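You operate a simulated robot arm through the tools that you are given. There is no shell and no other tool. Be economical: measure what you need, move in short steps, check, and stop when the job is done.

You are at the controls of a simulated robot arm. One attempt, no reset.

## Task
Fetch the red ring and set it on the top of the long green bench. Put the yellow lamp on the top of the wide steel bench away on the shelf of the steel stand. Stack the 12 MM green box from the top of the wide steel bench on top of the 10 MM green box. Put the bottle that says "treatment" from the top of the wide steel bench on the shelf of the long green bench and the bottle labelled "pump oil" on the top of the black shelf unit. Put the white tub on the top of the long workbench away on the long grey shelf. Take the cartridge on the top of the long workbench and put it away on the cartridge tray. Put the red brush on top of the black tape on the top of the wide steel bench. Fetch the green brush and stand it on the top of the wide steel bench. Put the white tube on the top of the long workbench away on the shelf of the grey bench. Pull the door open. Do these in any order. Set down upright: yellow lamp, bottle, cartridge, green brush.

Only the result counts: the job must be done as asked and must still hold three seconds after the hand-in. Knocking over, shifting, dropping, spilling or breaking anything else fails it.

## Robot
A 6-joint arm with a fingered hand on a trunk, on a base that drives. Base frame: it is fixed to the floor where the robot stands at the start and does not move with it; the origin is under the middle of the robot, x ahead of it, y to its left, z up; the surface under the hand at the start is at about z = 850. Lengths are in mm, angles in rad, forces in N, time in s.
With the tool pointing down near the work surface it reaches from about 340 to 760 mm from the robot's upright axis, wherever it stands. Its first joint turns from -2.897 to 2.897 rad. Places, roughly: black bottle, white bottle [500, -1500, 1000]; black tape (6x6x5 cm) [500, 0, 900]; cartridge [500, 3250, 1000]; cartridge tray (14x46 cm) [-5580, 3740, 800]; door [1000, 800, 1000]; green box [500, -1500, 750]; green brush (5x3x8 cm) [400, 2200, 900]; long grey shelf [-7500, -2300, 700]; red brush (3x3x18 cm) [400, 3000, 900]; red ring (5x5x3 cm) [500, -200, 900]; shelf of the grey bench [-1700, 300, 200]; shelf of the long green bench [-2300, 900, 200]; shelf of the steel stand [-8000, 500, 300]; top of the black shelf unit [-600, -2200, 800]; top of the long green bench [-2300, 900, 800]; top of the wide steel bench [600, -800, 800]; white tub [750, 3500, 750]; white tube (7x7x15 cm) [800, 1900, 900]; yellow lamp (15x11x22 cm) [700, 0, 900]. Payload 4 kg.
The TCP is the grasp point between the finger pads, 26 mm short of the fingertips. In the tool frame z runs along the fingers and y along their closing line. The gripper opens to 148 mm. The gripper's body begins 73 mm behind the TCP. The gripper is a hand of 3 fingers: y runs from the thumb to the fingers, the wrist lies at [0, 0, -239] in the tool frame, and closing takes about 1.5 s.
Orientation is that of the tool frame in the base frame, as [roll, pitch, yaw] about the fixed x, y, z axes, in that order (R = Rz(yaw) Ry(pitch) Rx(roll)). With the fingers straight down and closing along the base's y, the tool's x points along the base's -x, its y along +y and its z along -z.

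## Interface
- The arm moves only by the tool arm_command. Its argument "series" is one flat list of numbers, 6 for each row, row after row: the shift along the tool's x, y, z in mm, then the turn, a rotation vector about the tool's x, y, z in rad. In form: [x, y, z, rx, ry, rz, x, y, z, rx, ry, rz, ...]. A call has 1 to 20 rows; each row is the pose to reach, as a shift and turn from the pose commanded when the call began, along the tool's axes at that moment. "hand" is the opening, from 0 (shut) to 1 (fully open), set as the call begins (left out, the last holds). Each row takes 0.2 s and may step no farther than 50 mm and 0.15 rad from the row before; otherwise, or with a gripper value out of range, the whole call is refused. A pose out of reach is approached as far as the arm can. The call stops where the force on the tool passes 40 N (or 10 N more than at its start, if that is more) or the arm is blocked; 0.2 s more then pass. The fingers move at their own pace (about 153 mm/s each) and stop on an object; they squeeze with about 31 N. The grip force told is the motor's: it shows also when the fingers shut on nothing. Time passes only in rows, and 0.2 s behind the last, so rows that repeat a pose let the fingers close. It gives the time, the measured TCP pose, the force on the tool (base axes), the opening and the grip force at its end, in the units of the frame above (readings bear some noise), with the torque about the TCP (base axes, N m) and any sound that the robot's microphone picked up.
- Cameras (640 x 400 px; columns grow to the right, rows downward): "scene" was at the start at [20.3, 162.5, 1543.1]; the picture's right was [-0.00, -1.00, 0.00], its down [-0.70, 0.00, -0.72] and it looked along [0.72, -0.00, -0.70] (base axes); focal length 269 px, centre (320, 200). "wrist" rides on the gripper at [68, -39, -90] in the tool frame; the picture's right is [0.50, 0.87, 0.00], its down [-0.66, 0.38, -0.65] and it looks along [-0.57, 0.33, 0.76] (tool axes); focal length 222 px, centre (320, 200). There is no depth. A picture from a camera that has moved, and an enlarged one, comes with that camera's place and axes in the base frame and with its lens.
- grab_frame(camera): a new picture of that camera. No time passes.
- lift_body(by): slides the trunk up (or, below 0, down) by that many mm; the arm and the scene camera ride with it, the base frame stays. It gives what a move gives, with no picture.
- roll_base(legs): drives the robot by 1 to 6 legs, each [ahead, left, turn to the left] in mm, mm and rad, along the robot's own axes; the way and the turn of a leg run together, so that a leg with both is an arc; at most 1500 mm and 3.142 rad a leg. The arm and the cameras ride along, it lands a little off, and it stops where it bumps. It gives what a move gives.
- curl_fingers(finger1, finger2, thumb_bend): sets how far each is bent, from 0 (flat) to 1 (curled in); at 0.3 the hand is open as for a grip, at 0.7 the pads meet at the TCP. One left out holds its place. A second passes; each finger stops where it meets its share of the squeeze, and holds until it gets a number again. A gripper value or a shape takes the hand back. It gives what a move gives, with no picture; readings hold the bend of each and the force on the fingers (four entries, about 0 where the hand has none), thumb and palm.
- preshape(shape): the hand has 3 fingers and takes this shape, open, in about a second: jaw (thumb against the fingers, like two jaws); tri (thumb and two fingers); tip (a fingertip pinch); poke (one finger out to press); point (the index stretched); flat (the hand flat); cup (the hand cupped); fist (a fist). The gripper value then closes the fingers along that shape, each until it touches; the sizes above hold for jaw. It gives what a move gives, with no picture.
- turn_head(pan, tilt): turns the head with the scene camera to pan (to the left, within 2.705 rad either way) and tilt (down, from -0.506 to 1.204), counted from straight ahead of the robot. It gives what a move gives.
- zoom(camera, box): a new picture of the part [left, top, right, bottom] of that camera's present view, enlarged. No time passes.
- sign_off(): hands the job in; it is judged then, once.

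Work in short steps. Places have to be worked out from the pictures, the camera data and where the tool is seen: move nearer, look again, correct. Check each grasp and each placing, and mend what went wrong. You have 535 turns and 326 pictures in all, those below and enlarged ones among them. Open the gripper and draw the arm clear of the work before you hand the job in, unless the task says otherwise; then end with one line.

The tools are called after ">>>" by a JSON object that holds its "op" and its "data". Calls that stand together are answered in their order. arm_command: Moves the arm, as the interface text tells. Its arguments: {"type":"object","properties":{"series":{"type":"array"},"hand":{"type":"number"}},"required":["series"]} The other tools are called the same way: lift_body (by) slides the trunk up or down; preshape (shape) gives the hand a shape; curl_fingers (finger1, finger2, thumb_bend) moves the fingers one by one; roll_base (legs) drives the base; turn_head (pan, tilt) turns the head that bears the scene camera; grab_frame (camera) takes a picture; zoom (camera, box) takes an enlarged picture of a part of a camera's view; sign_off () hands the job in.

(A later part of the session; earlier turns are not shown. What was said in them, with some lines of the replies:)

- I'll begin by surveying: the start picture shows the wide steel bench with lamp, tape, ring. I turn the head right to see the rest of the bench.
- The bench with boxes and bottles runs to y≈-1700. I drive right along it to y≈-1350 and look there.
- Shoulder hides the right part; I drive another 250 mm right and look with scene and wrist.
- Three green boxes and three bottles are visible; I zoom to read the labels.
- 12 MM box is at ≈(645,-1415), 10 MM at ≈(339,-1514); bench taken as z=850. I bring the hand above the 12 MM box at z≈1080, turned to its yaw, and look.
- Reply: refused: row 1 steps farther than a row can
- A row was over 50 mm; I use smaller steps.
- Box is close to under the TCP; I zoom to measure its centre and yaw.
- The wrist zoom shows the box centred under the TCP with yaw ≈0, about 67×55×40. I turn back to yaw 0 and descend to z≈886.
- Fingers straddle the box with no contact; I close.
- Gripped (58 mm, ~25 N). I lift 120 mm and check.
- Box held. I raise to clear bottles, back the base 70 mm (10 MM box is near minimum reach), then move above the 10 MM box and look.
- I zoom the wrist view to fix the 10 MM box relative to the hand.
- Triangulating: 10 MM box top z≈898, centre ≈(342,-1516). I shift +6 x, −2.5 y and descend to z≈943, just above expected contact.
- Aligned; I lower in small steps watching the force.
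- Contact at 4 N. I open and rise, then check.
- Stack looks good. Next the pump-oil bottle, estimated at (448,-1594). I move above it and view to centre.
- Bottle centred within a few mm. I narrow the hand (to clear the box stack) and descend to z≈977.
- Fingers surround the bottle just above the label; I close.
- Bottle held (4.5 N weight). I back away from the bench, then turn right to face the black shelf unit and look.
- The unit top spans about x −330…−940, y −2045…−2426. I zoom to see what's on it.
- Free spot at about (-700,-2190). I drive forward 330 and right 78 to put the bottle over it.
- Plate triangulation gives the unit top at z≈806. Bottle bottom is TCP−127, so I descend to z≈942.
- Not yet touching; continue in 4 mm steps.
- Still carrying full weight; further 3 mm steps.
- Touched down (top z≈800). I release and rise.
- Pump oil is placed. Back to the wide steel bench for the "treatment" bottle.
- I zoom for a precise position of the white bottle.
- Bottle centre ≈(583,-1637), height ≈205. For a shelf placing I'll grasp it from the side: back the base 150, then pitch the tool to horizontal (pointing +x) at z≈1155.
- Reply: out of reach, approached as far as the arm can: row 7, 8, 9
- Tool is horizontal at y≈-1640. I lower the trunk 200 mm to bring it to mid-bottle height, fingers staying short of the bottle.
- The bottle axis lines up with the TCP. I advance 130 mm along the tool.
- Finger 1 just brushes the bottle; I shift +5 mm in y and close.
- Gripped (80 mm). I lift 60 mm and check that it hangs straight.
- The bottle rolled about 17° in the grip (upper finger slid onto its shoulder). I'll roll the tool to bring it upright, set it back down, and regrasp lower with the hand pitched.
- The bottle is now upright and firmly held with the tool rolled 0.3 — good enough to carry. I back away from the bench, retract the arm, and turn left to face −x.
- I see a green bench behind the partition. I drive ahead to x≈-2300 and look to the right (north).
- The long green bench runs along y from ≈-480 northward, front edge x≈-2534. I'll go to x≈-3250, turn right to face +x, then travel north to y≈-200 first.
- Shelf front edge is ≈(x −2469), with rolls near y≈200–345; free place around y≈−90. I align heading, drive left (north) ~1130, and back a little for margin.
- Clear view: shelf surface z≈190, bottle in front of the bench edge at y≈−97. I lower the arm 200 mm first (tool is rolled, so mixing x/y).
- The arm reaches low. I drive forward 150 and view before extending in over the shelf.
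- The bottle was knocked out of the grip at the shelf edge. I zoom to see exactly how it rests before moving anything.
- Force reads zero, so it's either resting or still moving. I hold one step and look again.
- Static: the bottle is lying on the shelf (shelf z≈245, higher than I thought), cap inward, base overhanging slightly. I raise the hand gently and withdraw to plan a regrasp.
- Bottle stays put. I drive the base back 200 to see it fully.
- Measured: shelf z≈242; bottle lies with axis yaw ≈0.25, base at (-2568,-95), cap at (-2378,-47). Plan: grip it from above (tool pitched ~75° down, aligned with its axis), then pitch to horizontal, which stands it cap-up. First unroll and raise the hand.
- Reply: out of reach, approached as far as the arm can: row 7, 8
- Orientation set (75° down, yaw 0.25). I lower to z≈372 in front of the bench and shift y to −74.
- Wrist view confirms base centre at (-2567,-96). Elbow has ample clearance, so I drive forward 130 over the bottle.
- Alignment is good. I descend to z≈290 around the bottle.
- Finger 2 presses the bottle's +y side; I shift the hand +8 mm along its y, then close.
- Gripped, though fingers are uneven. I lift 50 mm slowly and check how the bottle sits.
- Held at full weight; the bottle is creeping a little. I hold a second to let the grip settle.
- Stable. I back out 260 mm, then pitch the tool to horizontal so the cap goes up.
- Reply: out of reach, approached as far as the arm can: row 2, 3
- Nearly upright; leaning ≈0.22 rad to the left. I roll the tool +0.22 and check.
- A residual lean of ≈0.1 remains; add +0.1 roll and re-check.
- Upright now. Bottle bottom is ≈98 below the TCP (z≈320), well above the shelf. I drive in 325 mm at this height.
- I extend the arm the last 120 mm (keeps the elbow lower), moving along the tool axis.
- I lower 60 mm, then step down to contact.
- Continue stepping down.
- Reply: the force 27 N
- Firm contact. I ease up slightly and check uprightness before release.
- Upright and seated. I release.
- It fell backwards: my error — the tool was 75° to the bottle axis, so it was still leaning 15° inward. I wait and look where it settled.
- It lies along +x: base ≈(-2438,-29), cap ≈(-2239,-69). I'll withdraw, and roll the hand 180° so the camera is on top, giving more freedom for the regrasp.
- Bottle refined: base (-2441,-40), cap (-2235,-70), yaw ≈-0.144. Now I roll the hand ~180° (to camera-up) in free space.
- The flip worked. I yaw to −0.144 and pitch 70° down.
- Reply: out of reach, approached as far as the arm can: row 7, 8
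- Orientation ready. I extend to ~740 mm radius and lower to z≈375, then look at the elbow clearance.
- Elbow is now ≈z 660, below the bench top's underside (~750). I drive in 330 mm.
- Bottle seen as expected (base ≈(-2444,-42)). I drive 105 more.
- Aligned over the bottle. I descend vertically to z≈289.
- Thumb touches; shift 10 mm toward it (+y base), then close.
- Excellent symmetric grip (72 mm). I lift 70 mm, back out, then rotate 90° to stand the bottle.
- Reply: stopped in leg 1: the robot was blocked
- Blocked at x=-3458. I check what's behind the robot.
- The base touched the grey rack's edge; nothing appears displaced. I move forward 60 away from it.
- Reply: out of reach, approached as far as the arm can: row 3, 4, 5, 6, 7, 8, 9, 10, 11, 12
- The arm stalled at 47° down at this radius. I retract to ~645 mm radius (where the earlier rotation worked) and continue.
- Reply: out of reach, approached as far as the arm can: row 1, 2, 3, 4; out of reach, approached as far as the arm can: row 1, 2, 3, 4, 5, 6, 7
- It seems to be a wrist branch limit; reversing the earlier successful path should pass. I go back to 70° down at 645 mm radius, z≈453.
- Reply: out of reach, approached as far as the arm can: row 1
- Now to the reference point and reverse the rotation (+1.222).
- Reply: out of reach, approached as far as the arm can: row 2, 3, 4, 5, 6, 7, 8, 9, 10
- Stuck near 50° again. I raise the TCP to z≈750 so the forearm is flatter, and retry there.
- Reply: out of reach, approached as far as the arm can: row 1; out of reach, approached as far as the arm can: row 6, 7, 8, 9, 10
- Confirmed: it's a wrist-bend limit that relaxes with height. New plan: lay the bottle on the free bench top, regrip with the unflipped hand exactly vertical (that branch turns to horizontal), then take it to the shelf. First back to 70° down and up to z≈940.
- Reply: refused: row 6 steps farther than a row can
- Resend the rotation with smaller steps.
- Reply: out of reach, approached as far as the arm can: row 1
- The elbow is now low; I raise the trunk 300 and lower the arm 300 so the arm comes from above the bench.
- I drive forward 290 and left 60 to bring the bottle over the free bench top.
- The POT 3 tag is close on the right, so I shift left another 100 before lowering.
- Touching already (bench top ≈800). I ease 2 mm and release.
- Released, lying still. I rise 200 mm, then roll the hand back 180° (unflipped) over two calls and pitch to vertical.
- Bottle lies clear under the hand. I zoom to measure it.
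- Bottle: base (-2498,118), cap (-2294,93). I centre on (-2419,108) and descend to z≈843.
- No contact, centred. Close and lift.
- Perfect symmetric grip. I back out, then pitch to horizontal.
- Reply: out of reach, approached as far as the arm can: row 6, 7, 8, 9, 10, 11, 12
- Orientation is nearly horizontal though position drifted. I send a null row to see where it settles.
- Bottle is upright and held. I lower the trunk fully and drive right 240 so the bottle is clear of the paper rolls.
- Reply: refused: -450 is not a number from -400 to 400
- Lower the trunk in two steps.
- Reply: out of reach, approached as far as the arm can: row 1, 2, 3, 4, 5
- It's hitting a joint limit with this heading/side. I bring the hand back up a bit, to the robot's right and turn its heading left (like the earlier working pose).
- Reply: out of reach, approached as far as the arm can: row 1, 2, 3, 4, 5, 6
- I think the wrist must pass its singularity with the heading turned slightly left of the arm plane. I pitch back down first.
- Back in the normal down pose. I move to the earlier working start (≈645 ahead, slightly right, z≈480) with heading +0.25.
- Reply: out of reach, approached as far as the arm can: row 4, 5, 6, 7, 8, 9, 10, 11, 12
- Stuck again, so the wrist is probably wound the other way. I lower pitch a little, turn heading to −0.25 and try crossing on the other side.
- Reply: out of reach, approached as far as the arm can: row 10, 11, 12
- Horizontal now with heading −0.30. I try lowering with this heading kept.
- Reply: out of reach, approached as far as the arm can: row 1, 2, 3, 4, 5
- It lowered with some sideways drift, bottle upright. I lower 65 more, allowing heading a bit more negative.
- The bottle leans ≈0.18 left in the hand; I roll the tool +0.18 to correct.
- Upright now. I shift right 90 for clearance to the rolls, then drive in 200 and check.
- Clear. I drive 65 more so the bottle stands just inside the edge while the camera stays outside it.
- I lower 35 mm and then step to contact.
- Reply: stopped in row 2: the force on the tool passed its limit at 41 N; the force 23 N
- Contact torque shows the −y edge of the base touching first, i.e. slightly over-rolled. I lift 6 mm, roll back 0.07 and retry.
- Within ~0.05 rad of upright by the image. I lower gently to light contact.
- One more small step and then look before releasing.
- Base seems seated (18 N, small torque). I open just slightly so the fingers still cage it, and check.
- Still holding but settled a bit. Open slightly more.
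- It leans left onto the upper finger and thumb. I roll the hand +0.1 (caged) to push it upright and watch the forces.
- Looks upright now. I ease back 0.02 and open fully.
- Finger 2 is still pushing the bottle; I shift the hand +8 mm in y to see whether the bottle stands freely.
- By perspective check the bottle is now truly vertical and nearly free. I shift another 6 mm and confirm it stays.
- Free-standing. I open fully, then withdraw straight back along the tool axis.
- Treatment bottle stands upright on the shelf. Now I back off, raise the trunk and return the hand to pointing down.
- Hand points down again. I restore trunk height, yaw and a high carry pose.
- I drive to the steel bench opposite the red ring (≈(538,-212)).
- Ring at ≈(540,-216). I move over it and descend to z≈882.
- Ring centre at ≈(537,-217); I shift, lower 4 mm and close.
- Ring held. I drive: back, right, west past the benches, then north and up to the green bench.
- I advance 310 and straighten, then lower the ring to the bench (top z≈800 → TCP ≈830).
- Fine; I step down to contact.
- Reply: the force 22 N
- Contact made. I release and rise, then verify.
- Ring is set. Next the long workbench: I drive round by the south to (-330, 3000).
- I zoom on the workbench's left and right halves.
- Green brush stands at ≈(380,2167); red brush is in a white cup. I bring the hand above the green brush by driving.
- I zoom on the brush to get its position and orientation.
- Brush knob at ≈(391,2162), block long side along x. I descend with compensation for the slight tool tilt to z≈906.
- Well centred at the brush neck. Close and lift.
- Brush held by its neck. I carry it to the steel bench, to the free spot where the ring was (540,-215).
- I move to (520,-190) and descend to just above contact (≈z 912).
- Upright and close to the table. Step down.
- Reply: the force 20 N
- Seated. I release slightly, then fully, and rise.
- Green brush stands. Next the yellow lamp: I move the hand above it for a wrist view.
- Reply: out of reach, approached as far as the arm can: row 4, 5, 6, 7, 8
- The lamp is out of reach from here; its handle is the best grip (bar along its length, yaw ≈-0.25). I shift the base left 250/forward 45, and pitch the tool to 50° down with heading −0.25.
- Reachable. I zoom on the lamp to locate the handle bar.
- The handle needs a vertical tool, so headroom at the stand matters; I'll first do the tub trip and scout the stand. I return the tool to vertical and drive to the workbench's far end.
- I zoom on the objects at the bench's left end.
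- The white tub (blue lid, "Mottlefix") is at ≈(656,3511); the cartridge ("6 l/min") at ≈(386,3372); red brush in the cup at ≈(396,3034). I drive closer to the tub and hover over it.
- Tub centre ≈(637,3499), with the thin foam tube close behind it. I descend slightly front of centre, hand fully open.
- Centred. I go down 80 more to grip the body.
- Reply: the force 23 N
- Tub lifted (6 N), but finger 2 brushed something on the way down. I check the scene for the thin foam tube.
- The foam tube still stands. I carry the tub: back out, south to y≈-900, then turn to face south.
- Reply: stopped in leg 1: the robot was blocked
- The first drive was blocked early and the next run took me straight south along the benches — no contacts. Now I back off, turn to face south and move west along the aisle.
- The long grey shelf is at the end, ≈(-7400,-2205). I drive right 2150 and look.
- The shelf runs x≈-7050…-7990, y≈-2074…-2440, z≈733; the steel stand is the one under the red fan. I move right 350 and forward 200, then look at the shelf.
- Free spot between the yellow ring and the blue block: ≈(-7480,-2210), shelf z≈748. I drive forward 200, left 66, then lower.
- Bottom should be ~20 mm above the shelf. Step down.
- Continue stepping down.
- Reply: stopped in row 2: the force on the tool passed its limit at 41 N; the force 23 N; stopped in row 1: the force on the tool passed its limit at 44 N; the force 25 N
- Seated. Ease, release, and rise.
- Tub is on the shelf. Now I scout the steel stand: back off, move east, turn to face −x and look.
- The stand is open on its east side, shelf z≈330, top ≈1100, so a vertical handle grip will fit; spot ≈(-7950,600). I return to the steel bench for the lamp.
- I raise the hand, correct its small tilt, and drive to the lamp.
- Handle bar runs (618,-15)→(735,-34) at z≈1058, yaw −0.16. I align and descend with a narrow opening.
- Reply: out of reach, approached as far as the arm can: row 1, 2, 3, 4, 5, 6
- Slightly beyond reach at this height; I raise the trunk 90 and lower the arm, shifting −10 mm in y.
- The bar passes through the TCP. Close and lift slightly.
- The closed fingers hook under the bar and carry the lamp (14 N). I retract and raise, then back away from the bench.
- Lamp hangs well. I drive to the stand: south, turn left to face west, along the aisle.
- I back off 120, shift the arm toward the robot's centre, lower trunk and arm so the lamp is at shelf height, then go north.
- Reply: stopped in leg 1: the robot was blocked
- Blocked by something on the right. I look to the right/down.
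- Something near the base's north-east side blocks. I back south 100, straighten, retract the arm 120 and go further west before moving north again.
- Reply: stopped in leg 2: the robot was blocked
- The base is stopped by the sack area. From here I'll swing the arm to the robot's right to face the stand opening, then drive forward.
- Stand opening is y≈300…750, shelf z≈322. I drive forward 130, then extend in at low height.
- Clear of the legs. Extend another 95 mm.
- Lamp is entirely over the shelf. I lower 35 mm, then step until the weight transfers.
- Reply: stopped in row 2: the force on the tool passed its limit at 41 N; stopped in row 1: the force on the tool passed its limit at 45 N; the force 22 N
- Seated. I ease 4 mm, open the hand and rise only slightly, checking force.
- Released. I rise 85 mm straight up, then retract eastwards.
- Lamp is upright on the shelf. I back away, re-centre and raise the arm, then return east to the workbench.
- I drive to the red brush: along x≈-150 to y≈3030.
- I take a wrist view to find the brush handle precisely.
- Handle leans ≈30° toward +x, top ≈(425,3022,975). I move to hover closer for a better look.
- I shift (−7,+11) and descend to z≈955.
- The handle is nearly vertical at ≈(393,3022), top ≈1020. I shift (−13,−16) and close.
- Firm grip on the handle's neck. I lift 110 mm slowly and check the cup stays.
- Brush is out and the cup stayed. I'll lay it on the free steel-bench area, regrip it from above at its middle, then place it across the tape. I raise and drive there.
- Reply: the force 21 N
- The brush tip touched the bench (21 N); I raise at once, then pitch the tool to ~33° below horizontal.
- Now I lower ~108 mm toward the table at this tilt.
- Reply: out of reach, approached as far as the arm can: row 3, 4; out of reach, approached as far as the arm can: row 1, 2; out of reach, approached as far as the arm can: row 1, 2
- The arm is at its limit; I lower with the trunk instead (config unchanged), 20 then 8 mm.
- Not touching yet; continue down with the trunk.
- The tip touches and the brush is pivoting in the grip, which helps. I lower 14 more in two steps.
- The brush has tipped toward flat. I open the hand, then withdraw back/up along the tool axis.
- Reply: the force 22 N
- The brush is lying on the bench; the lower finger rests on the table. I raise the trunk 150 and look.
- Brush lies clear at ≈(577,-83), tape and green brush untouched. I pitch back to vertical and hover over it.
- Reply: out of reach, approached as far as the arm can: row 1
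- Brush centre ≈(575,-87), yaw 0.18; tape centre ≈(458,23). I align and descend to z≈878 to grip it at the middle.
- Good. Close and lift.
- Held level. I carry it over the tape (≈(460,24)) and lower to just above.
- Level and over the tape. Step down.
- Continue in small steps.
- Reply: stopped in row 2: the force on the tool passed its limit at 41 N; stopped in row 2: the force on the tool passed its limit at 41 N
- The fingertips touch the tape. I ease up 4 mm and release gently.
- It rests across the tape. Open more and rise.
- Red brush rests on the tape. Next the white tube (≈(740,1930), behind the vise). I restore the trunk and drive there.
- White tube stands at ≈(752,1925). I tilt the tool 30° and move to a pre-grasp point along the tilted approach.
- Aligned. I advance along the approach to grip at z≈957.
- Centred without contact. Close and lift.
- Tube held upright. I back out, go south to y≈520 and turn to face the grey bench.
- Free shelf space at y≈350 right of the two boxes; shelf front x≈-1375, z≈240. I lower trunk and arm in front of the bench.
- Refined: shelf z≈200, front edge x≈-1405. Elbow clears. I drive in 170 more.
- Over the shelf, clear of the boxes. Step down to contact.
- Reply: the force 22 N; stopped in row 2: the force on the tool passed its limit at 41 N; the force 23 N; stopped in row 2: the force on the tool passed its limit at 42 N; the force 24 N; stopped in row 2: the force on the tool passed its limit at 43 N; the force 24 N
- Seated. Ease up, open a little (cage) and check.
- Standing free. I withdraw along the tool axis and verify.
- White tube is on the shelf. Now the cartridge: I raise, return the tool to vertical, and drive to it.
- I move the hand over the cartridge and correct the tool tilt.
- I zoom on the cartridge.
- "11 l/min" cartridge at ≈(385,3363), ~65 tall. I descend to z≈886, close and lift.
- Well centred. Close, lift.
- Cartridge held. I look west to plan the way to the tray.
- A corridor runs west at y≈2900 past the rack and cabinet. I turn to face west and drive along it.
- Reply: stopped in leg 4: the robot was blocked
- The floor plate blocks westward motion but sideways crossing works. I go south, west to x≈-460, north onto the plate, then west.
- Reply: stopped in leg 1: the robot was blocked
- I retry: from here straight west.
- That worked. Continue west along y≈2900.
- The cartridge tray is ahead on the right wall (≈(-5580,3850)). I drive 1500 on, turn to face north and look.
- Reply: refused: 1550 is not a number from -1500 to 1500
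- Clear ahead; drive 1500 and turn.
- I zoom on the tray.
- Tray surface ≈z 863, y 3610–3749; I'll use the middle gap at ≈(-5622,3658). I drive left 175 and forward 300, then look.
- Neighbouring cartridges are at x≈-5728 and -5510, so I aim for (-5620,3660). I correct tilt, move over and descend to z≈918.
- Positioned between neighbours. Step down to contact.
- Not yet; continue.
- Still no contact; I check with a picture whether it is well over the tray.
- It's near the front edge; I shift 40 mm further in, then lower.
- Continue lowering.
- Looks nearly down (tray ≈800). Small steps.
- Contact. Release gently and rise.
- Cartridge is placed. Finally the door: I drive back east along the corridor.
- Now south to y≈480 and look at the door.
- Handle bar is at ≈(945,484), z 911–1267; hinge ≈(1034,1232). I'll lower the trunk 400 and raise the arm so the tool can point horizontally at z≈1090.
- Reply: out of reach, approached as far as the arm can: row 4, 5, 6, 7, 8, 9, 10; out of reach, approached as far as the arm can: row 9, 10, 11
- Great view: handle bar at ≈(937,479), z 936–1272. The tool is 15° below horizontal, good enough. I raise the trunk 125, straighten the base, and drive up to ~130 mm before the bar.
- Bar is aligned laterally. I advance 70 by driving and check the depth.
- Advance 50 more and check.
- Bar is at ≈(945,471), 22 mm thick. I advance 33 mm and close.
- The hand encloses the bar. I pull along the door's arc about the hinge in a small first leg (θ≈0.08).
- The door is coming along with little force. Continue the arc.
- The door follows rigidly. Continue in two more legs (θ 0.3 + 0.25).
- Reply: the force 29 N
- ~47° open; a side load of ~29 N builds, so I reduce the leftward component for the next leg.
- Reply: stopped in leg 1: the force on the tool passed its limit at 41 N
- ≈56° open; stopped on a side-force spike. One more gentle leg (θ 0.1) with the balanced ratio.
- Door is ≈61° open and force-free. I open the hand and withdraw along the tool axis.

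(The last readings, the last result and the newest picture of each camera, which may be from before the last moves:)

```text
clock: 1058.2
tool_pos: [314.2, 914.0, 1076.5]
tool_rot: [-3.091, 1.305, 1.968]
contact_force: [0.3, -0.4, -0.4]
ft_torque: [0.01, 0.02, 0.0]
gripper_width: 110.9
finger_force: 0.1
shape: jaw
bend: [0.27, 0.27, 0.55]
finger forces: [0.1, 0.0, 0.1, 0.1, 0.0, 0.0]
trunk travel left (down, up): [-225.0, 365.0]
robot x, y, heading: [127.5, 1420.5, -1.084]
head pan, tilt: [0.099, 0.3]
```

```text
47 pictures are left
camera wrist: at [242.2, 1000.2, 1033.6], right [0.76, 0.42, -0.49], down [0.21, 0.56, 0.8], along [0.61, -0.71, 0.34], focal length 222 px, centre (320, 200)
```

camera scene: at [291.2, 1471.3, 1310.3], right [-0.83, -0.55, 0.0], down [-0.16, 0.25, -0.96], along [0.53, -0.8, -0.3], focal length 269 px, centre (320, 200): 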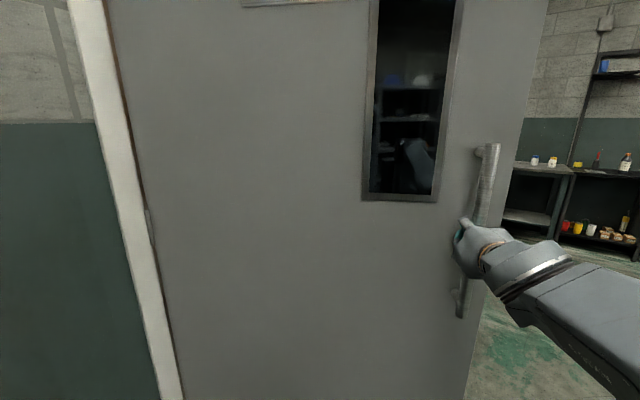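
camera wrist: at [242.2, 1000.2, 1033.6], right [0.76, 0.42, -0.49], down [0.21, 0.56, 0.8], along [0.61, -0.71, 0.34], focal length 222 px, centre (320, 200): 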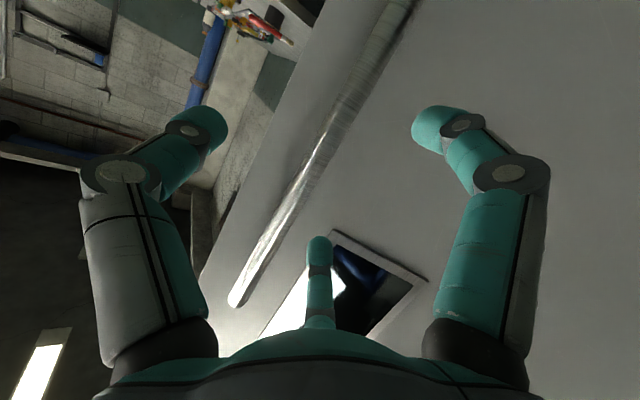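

The bar now appears further from the hand — I check whether the door is moving on its own by waiting a second and comparing.

>>> {"op": "arm_command", "data": {"series": [0, 0, -20, 0, 0, 0, 0, 0, -40, 0, 0, 0, 0, 0, -40, 0, 0, 0, 0, 0, -40, 0, 0, 0, 0, 0, -40, 0, 0, 0]}}

>>> {"op": "grab_frame", "data": {"camera": "scene"}}

>>> {"op": "arm_command", "data": {"series": [0, 0, 0, 0, 0, 0, 0, 0, 0, 0, 0, 0, 0, 0, 0, 0, 0, 0, 0, 0, 0, 0, 0, 0, 0, 0, 0, 0, 0, 0, 0, 0, 0, 0, 0, 0, 0, 0, 0, 0, 0, 0, 0, 0, 0, 0, 0, 0, 0, 0, 0, 0, 0, 0, 0, 0, 0, 0, 0, 0]}}

>>> {"op": "grab_frame", "data": {"camera": "scene"}}

```text
clock: 1059.4
tool_pos: [300.7, 951.2, 1086.9]
tool_rot: [-3.089, 1.306, 1.969]
contact_force: [0.9, 0.0, -0.6]
ft_torque: [0.0, 0.02, 0.03]
gripper_width: 110.5
finger_force: 0.0
shape: jaw
bend: [0.27, 0.27, 0.55]
finger forces: [0.0, 0.1, 0.0, 0.0, 0.0, 0.1]
trunk travel left (down, up): [-225.0, 365.0]
robot x, y, heading: [120.6, 1416.6, -1.086]
head pan, tilt: [0.099, 0.3]
```

```text
46 pictures are left
camera scene: at [291.1, 1471.3, 1310.3], right [-0.83, -0.55, 0.0], down [-0.16, 0.25, -0.96], along [0.53, -0.8, -0.3], focal length 269 px, centre (320, 200)
```

scene: 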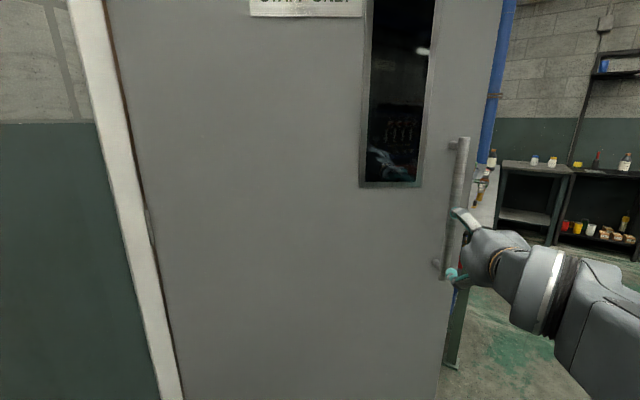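

```text
clock: 1061.6
tool_pos: [301.8, 950.1, 1086.9]
tool_rot: [-3.089, 1.303, 1.968]
contact_force: [-0.3, -1.0, -0.6]
ft_torque: [-0.01, -0.02, 0.06]
gripper_width: 111.0
finger_force: 0.1
shape: jaw
bend: [0.27, 0.27, 0.55]
finger forces: [0.1, 0.0, 0.1, 0.1, 0.1, 0.0]
trunk travel left (down, up): [-225.0, 365.0]
robot x, y, heading: [128.3, 1418.1, -1.088]
head pan, tilt: [0.099, 0.3]
```

```text
45 pictures are left
camera scene: at [291.1, 1471.3, 1310.3], right [-0.83, -0.55, 0.0], down [-0.16, 0.25, -0.96], along [0.53, -0.8, -0.3], focal length 269 px, centre (320, 200)
```

scene: 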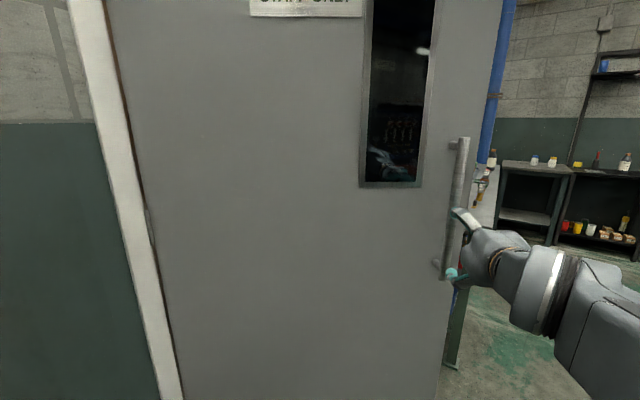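

The door stays put at ≈53°. To be safe I'll push it further from the inside. First withdraw the arm clear of the handle and move the base around to the west/south side.

>>> {"op": "arm_command", "data": {"series": [0, 0, -35, 0, 0, 0, 0, 0, -70, 0, 0, 0, 0, 0, -105, 0, 0, 0, 0, 0, -130, 0, 0, 0]}}

>>> {"op": "roll_base", "data": {"legs": [[0, -700, 0]]}}

>>> {"op": "turn_head", "data": {"pan": 0.6, "tilt": 0.4}}

>>> {"op": "grab_frame", "data": {"camera": "scene"}}

```text
clock: 1062.5
tool_pos: [287.5, 1000.6, 1042.2]
tool_rot: [-3.123, 1.103, 1.948]
contact_force: [-0.1, 0.1, 0.1]
ft_torque: [0.02, -0.01, -0.02]
gripper_width: 110.9
finger_force: 0.2
shape: jaw
bend: [0.27, 0.26, 0.55]
finger forces: [0.1, 0.0, 0.0, 0.0, 0.0, 0.0]
trunk travel left (down, up): [-225.0, 365.0]
robot x, y, heading: [127.5, 1420.5, -1.087]
head pan, tilt: [0.099, 0.3]
stopped in row 4: the arm was blocked; the commanded pose is now the measured one
```

```text
clock: 1066.3
tool_pos: [-328.5, 671.4, 1042.0]
tool_rot: [-3.126, 1.106, 1.953]
contact_force: [-0.7, -0.4, 0.0]
ft_torque: [0.04, 0.02, 0.01]
gripper_width: 110.9
finger_force: 0.0
shape: jaw
bend: [0.27, 0.26, 0.55]
finger forces: [0.1, 0.0, 0.1, 0.0, 0.2, 0.1]
trunk travel left (down, up): [-225.0, 365.0]
robot x, y, heading: [-488.2, 1094.2, -1.081]
head pan, tilt: [0.099, 0.3]
```

```text
clock: 1067.3
tool_pos: [-328.2, 670.9, 1041.6]
tool_rot: [-3.126, 1.106, 1.951]
contact_force: [0.5, -0.2, 0.7]
ft_torque: [0.02, 0.06, -0.01]
gripper_width: 110.9
finger_force: 0.1
shape: jaw
bend: [0.27, 0.26, 0.55]
finger forces: [0.0, 0.0, 0.1, 0.0, 0.0, 0.0]
trunk travel left (down, up): [-225.0, 365.0]
robot x, y, heading: [-490.5, 1096.1, -1.085]
head pan, tilt: [0.6, 0.4]
```

```text
44 pictures are left
camera scene: at [-295.9, 1178.9, 1300.8], right [-0.46, -0.89, 0.0], down [-0.34, 0.18, -0.92], along [0.82, -0.43, -0.39], focal length 269 px, centre (320, 200)
```

scene: 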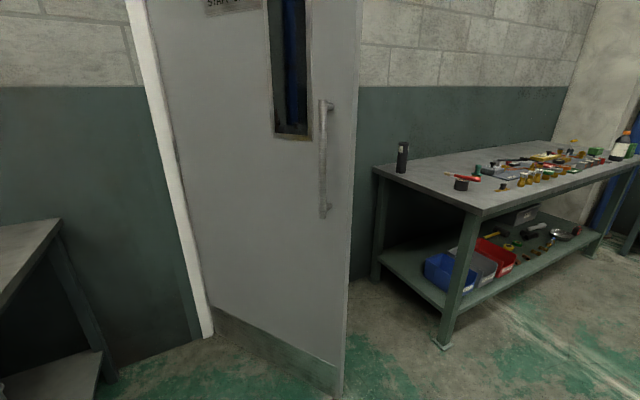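

Door edge is at ≈(358,733), 52°. I straighten to heading 0, go south to y≈450, extend the arm and get the closed hand behind the door edge.

>>> {"op": "roll_base", "data": {"legs": [[0, 0, 1.085], [0, -640, 0]]}}

>>> {"op": "arm_command", "data": {"series": [-18, 0, 36, 0, 0, 0, -36, 0, 71, 0, 0, 0, -54, 0, 107, 0, 0, 0, -72, 0, 143, 0, 0, 0, -90, 0, 178, 0, 0, 0], "hand": 0}}

>>> {"op": "roll_base", "data": {"legs": [[250, 0, 0]]}}

>>> {"op": "turn_head", "data": {"pan": 0.5, "tilt": 0.5}}

>>> {"op": "grab_frame", "data": {"camera": "scene"}}

```text
clock: 1073.6
tool_pos: [-39.9, 397.1, 1042.1]
tool_rot: [-3.122, 1.104, 3.043]
contact_force: [0.0, 0.4, -0.5]
ft_torque: [-0.02, -0.01, -0.01]
gripper_width: 110.6
finger_force: 0.0
shape: jaw
bend: [0.27, 0.26, 0.55]
finger forces: [0.0, 0.0, 0.0, 0.0, 0.1, 0.0]
trunk travel left (down, up): [-225.0, 365.0]
robot x, y, heading: [-483.0, 451.1, 0.014]
head pan, tilt: [0.6, 0.4]
```

```text
clock: 1074.8
tool_pos: [158.3, 373.1, 1041.0]
tool_rot: [-3.122, 1.107, 3.042]
contact_force: [0.5, 0.6, 0.1]
ft_torque: [0.0, 0.04, 0.01]
gripper_width: 0.4
finger_force: 30.8
shape: jaw
bend: [0.7, 0.7, 0.7]
finger forces: [0.0, 0.0, 0.1, 0.0, 0.0, 0.1]
trunk travel left (down, up): [-225.0, 365.0]
robot x, y, heading: [-487.7, 448.0, 0.006]
head pan, tilt: [0.6, 0.4]
```

```text
clock: 1076.6
tool_pos: [405.7, 379.0, 1040.4]
tool_rot: [-3.124, 1.105, 3.047]
contact_force: [-0.2, -0.3, -0.4]
ft_torque: [0.01, -0.02, -0.03]
gripper_width: 0.2
finger_force: 31.4
shape: jaw
bend: [0.7, 0.7, 0.7]
finger forces: [0.0, 0.1, 0.1, 0.0, 0.0, 0.0]
trunk travel left (down, up): [-225.0, 365.0]
robot x, y, heading: [-237.9, 447.4, 0.007]
head pan, tilt: [0.6, 0.4]
```

```text
clock: 1077.3
tool_pos: [406.4, 378.4, 1041.3]
tool_rot: [-3.124, 1.105, 3.046]
contact_force: [-0.2, 0.5, 0.5]
ft_torque: [-0.01, 0.0, 0.01]
gripper_width: 0.1
finger_force: 30.7
shape: jaw
bend: [0.7, 0.7, 0.7]
finger forces: [0.0, 0.0, 0.0, 0.0, 0.1, 0.0]
trunk travel left (down, up): [-225.0, 365.0]
robot x, y, heading: [-241.9, 453.1, 0.005]
head pan, tilt: [0.499, 0.499]
```

```text
43 pictures are left
camera scene: at [-224.3, 657.1, 1291.9], right [0.49, -0.87, 0.0], down [-0.42, -0.23, -0.88], along [0.77, 0.43, -0.48], focal length 269 px, centre (320, 200)
```

scene: 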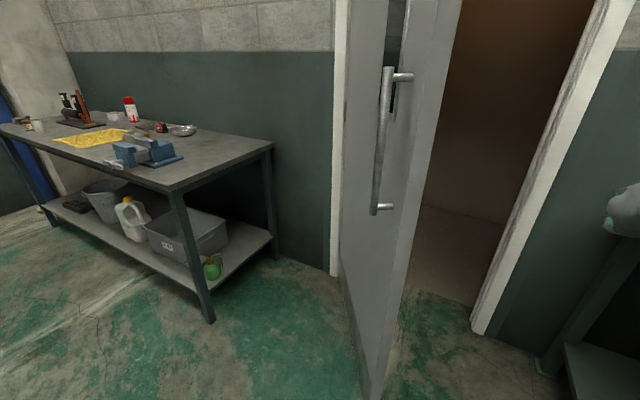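

The door edge is ahead-left of the hand. I push sideways: left 420, then check.

>>> {"op": "roll_base", "data": {"legs": [[0, 420, 0]]}}

>>> {"op": "roll_base", "data": {"legs": [[0, 150, 0]]}}

>>> {"op": "grab_frame", "data": {"camera": "scene"}}

```text
clock: 1079.3
tool_pos: [401.3, 684.5, 1039.6]
tool_rot: [-3.13, 1.105, 3.028]
contact_force: [0.8, 0.4, -1.0]
ft_torque: [-0.01, 0.02, -0.01]
gripper_width: 0.0
finger_force: 31.6
shape: jaw
bend: [0.7, 0.7, 0.7]
finger forces: [0.0, 0.0, 0.1, 0.0, 0.0, 0.0]
trunk travel left (down, up): [-225.0, 365.0]
robot x, y, heading: [-243.9, 765.3, 0.006]
head pan, tilt: [0.499, 0.499]
stopped in leg 1: the force on the tool passed its limit at 84 N (the readings are from after the stop); the commanded pose is now the measured one
```

```text
clock: 1080.6
tool_pos: [401.8, 809.2, 1039.7]
tool_rot: [-3.128, 1.106, 3.025]
contact_force: [0.2, 0.0, 0.1]
ft_torque: [0.0, 0.02, -0.02]
gripper_width: 0.0
finger_force: 30.8
shape: jaw
bend: [0.7, 0.7, 0.7]
finger forces: [0.0, 0.0, 0.0, 0.1, 0.0, 0.0]
trunk travel left (down, up): [-225.0, 365.0]
robot x, y, heading: [-247.3, 886.1, 0.003]
head pan, tilt: [0.499, 0.499]
stopped in leg 1: the robot was blocked; the commanded pose is now the measured one
```

```text
42 pictures are left
camera scene: at [-226.0, 1097.4, 1291.9], right [0.48, -0.88, 0.0], down [-0.42, -0.23, -0.88], along [0.77, 0.42, -0.48], focal length 269 px, centre (320, 200)
```

scene: 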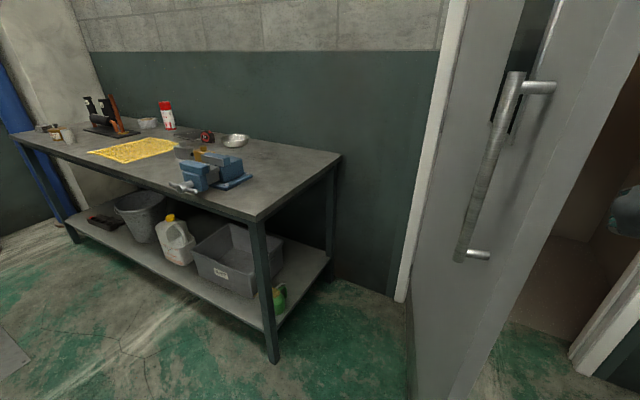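

The door is now ≈70° open. I move the robot away southwards and back, then verify.

>>> {"op": "roll_base", "data": {"legs": [[0, -350, 0], [-350, 0, 0]]}}

>>> {"op": "grab_frame", "data": {"camera": "scene"}}

```text
clock: 1084.8
tool_pos: [44.0, 454.2, 1040.7]
tool_rot: [-3.128, 1.105, 3.01]
contact_force: [0.7, 0.4, -0.8]
ft_torque: [0.03, 0.0, 0.06]
gripper_width: 0.0
finger_force: 31.1
shape: jaw
bend: [0.7, 0.7, 0.7]
finger forces: [0.0, 0.0, 0.0, 0.0, 0.0, 0.0]
trunk travel left (down, up): [-225.0, 365.0]
robot x, y, heading: [-599.0, 542.8, -0.006]
head pan, tilt: [0.499, 0.499]
```

```text
41 pictures are left
camera scene: at [-579.6, 752.0, 1291.9], right [0.47, -0.88, 0.0], down [-0.42, -0.22, -0.88], along [0.78, 0.41, -0.48], focal length 269 px, centre (320, 200)
```

scene: 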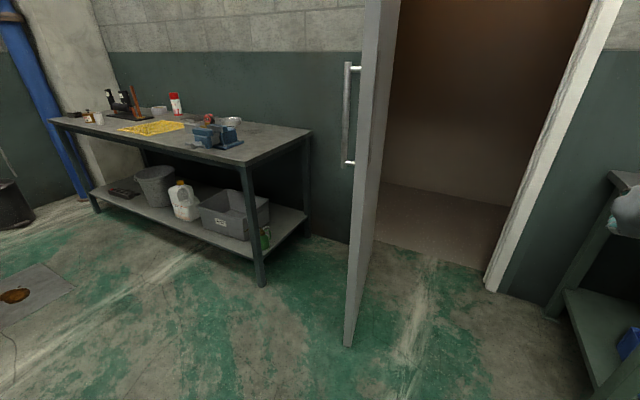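

Door ≈75° open and staying. I verify the steel bench (brush on tape, green brush) once more.

>>> {"op": "turn_head", "data": {"pan": -0.4, "tilt": 0.4}}

>>> {"op": "grab_frame", "data": {"camera": "scene"}}

```text
clock: 1086.0
tool_pos: [43.6, 454.4, 1039.7]
tool_rot: [-3.13, 1.105, 3.01]
contact_force: [-0.6, -0.3, -0.6]
ft_torque: [0.02, 0.0, -0.01]
gripper_width: 0.0
finger_force: 31.3
shape: jaw
bend: [0.7, 0.7, 0.7]
finger forces: [0.0, 0.1, 0.0, 0.0, 0.0, 0.0]
trunk travel left (down, up): [-225.0, 365.0]
robot x, y, heading: [-601.6, 548.1, -0.011]
head pan, tilt: [-0.4, 0.4]
```

```text
40 pictures are left
camera scene: at [-575.1, 672.4, 1301.0], right [-0.4, -0.92, 0.0], down [-0.36, 0.15, -0.92], along [0.84, -0.37, -0.39], focal length 269 px, centre (320, 200)
```

scene: 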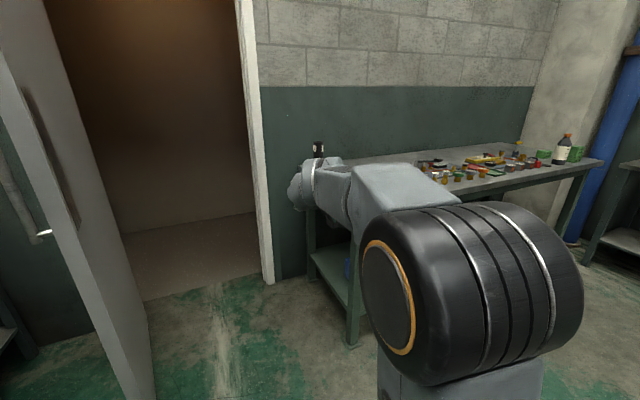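

The arm blocks the view; I move right 700 and zoom on the bench.

>>> {"op": "roll_base", "data": {"legs": [[-100, 0, 0], [0, -900, 0]]}}

>>> {"op": "turn_head", "data": {"pan": 0.3, "tilt": 0.4}}

>>> {"op": "zoom", "data": {"camera": "scene", "box": [160, 120, 480, 320]}}

```text
clock: 1091.5
tool_pos: [-67.6, -446.4, 1041.0]
tool_rot: [-3.128, 1.105, 3.006]
contact_force: [0.5, -0.3, 0.3]
ft_torque: [0.03, -0.01, -0.03]
gripper_width: 0.0
finger_force: 31.1
shape: jaw
bend: [0.7, 0.7, 0.7]
finger forces: [0.1, 0.0, 0.0, 0.0, 0.0, 0.0]
trunk travel left (down, up): [-225.0, 365.0]
robot x, y, heading: [-713.2, -353.4, -0.015]
head pan, tilt: [-0.4, 0.4]
```

```text
clock: 1092.5
tool_pos: [-68.0, -447.7, 1041.0]
tool_rot: [-3.128, 1.105, 3.007]
contact_force: [0.5, 0.4, 0.1]
ft_torque: [-0.01, -0.03, 0.0]
gripper_width: 0.0
finger_force: 30.5
shape: jaw
bend: [0.7, 0.7, 0.7]
finger forces: [0.0, 0.1, 0.1, 0.0, 0.0, 0.0]
trunk travel left (down, up): [-225.0, 365.0]
robot x, y, heading: [-706.6, -353.3, -0.017]
head pan, tilt: [0.3, 0.4]
```

```text
2.00 times, centred on (320, 220) of scene
camera zoom: at [-681.5, -164.0, 1301.0], right [0.28, -0.96, 0.0], down [-0.37, -0.11, -0.92], along [0.88, 0.26, -0.39], focal length 538 px, centre (320, 160)
```

zoom: 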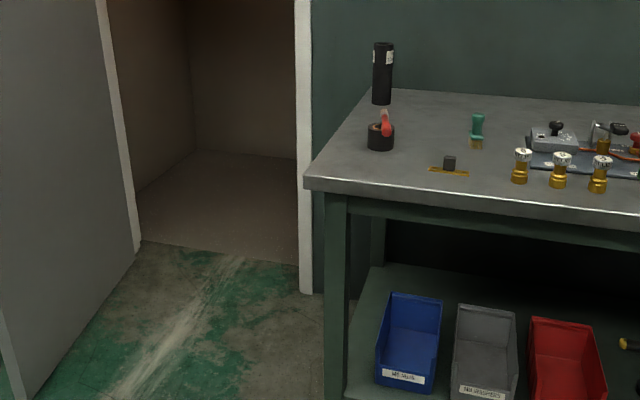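

Brush on tape, green brush standing, door open. I open the gripper with the arm clear and hand in.

>>> {"op": "arm_command", "data": {"series": [0, 0, 0, 0, 0, 0, 0, 0, 0, 0, 0, 0, 0, 0, 0, 0, 0, 0, 0, 0, 0, 0, 0, 0, 0, 0, 0, 0, 0, 0], "hand": 1}}

>>> {"op": "sign_off", "data": {}}

```text
clock: 1093.7
tool_pos: [-68.1, -447.2, 1040.6]
tool_rot: [-3.129, 1.106, 3.009]
contact_force: [0.6, 0.8, 0.1]
ft_torque: [0.0, 0.0, 0.0]
gripper_width: 148.0
finger_force: 0.0
shape: jaw
bend: [0.3, 0.3, 0.3]
finger forces: [0.1, 0.0, 0.0, 0.0, 0.1, 0.1]
trunk travel left (down, up): [-225.0, 365.0]
robot x, y, heading: [-710.9, -355.3, -0.015]
head pan, tilt: [0.3, 0.4]
```

```text
The job is handed in.
```

All eleven items are done and the job is handed in; on the way the treatment bottle fell over twice on the green bench shelf (it now stands upright), the base bumped the grey rack, and it was stopped by unseen objects near the steel stand, with nothing seen displaced.
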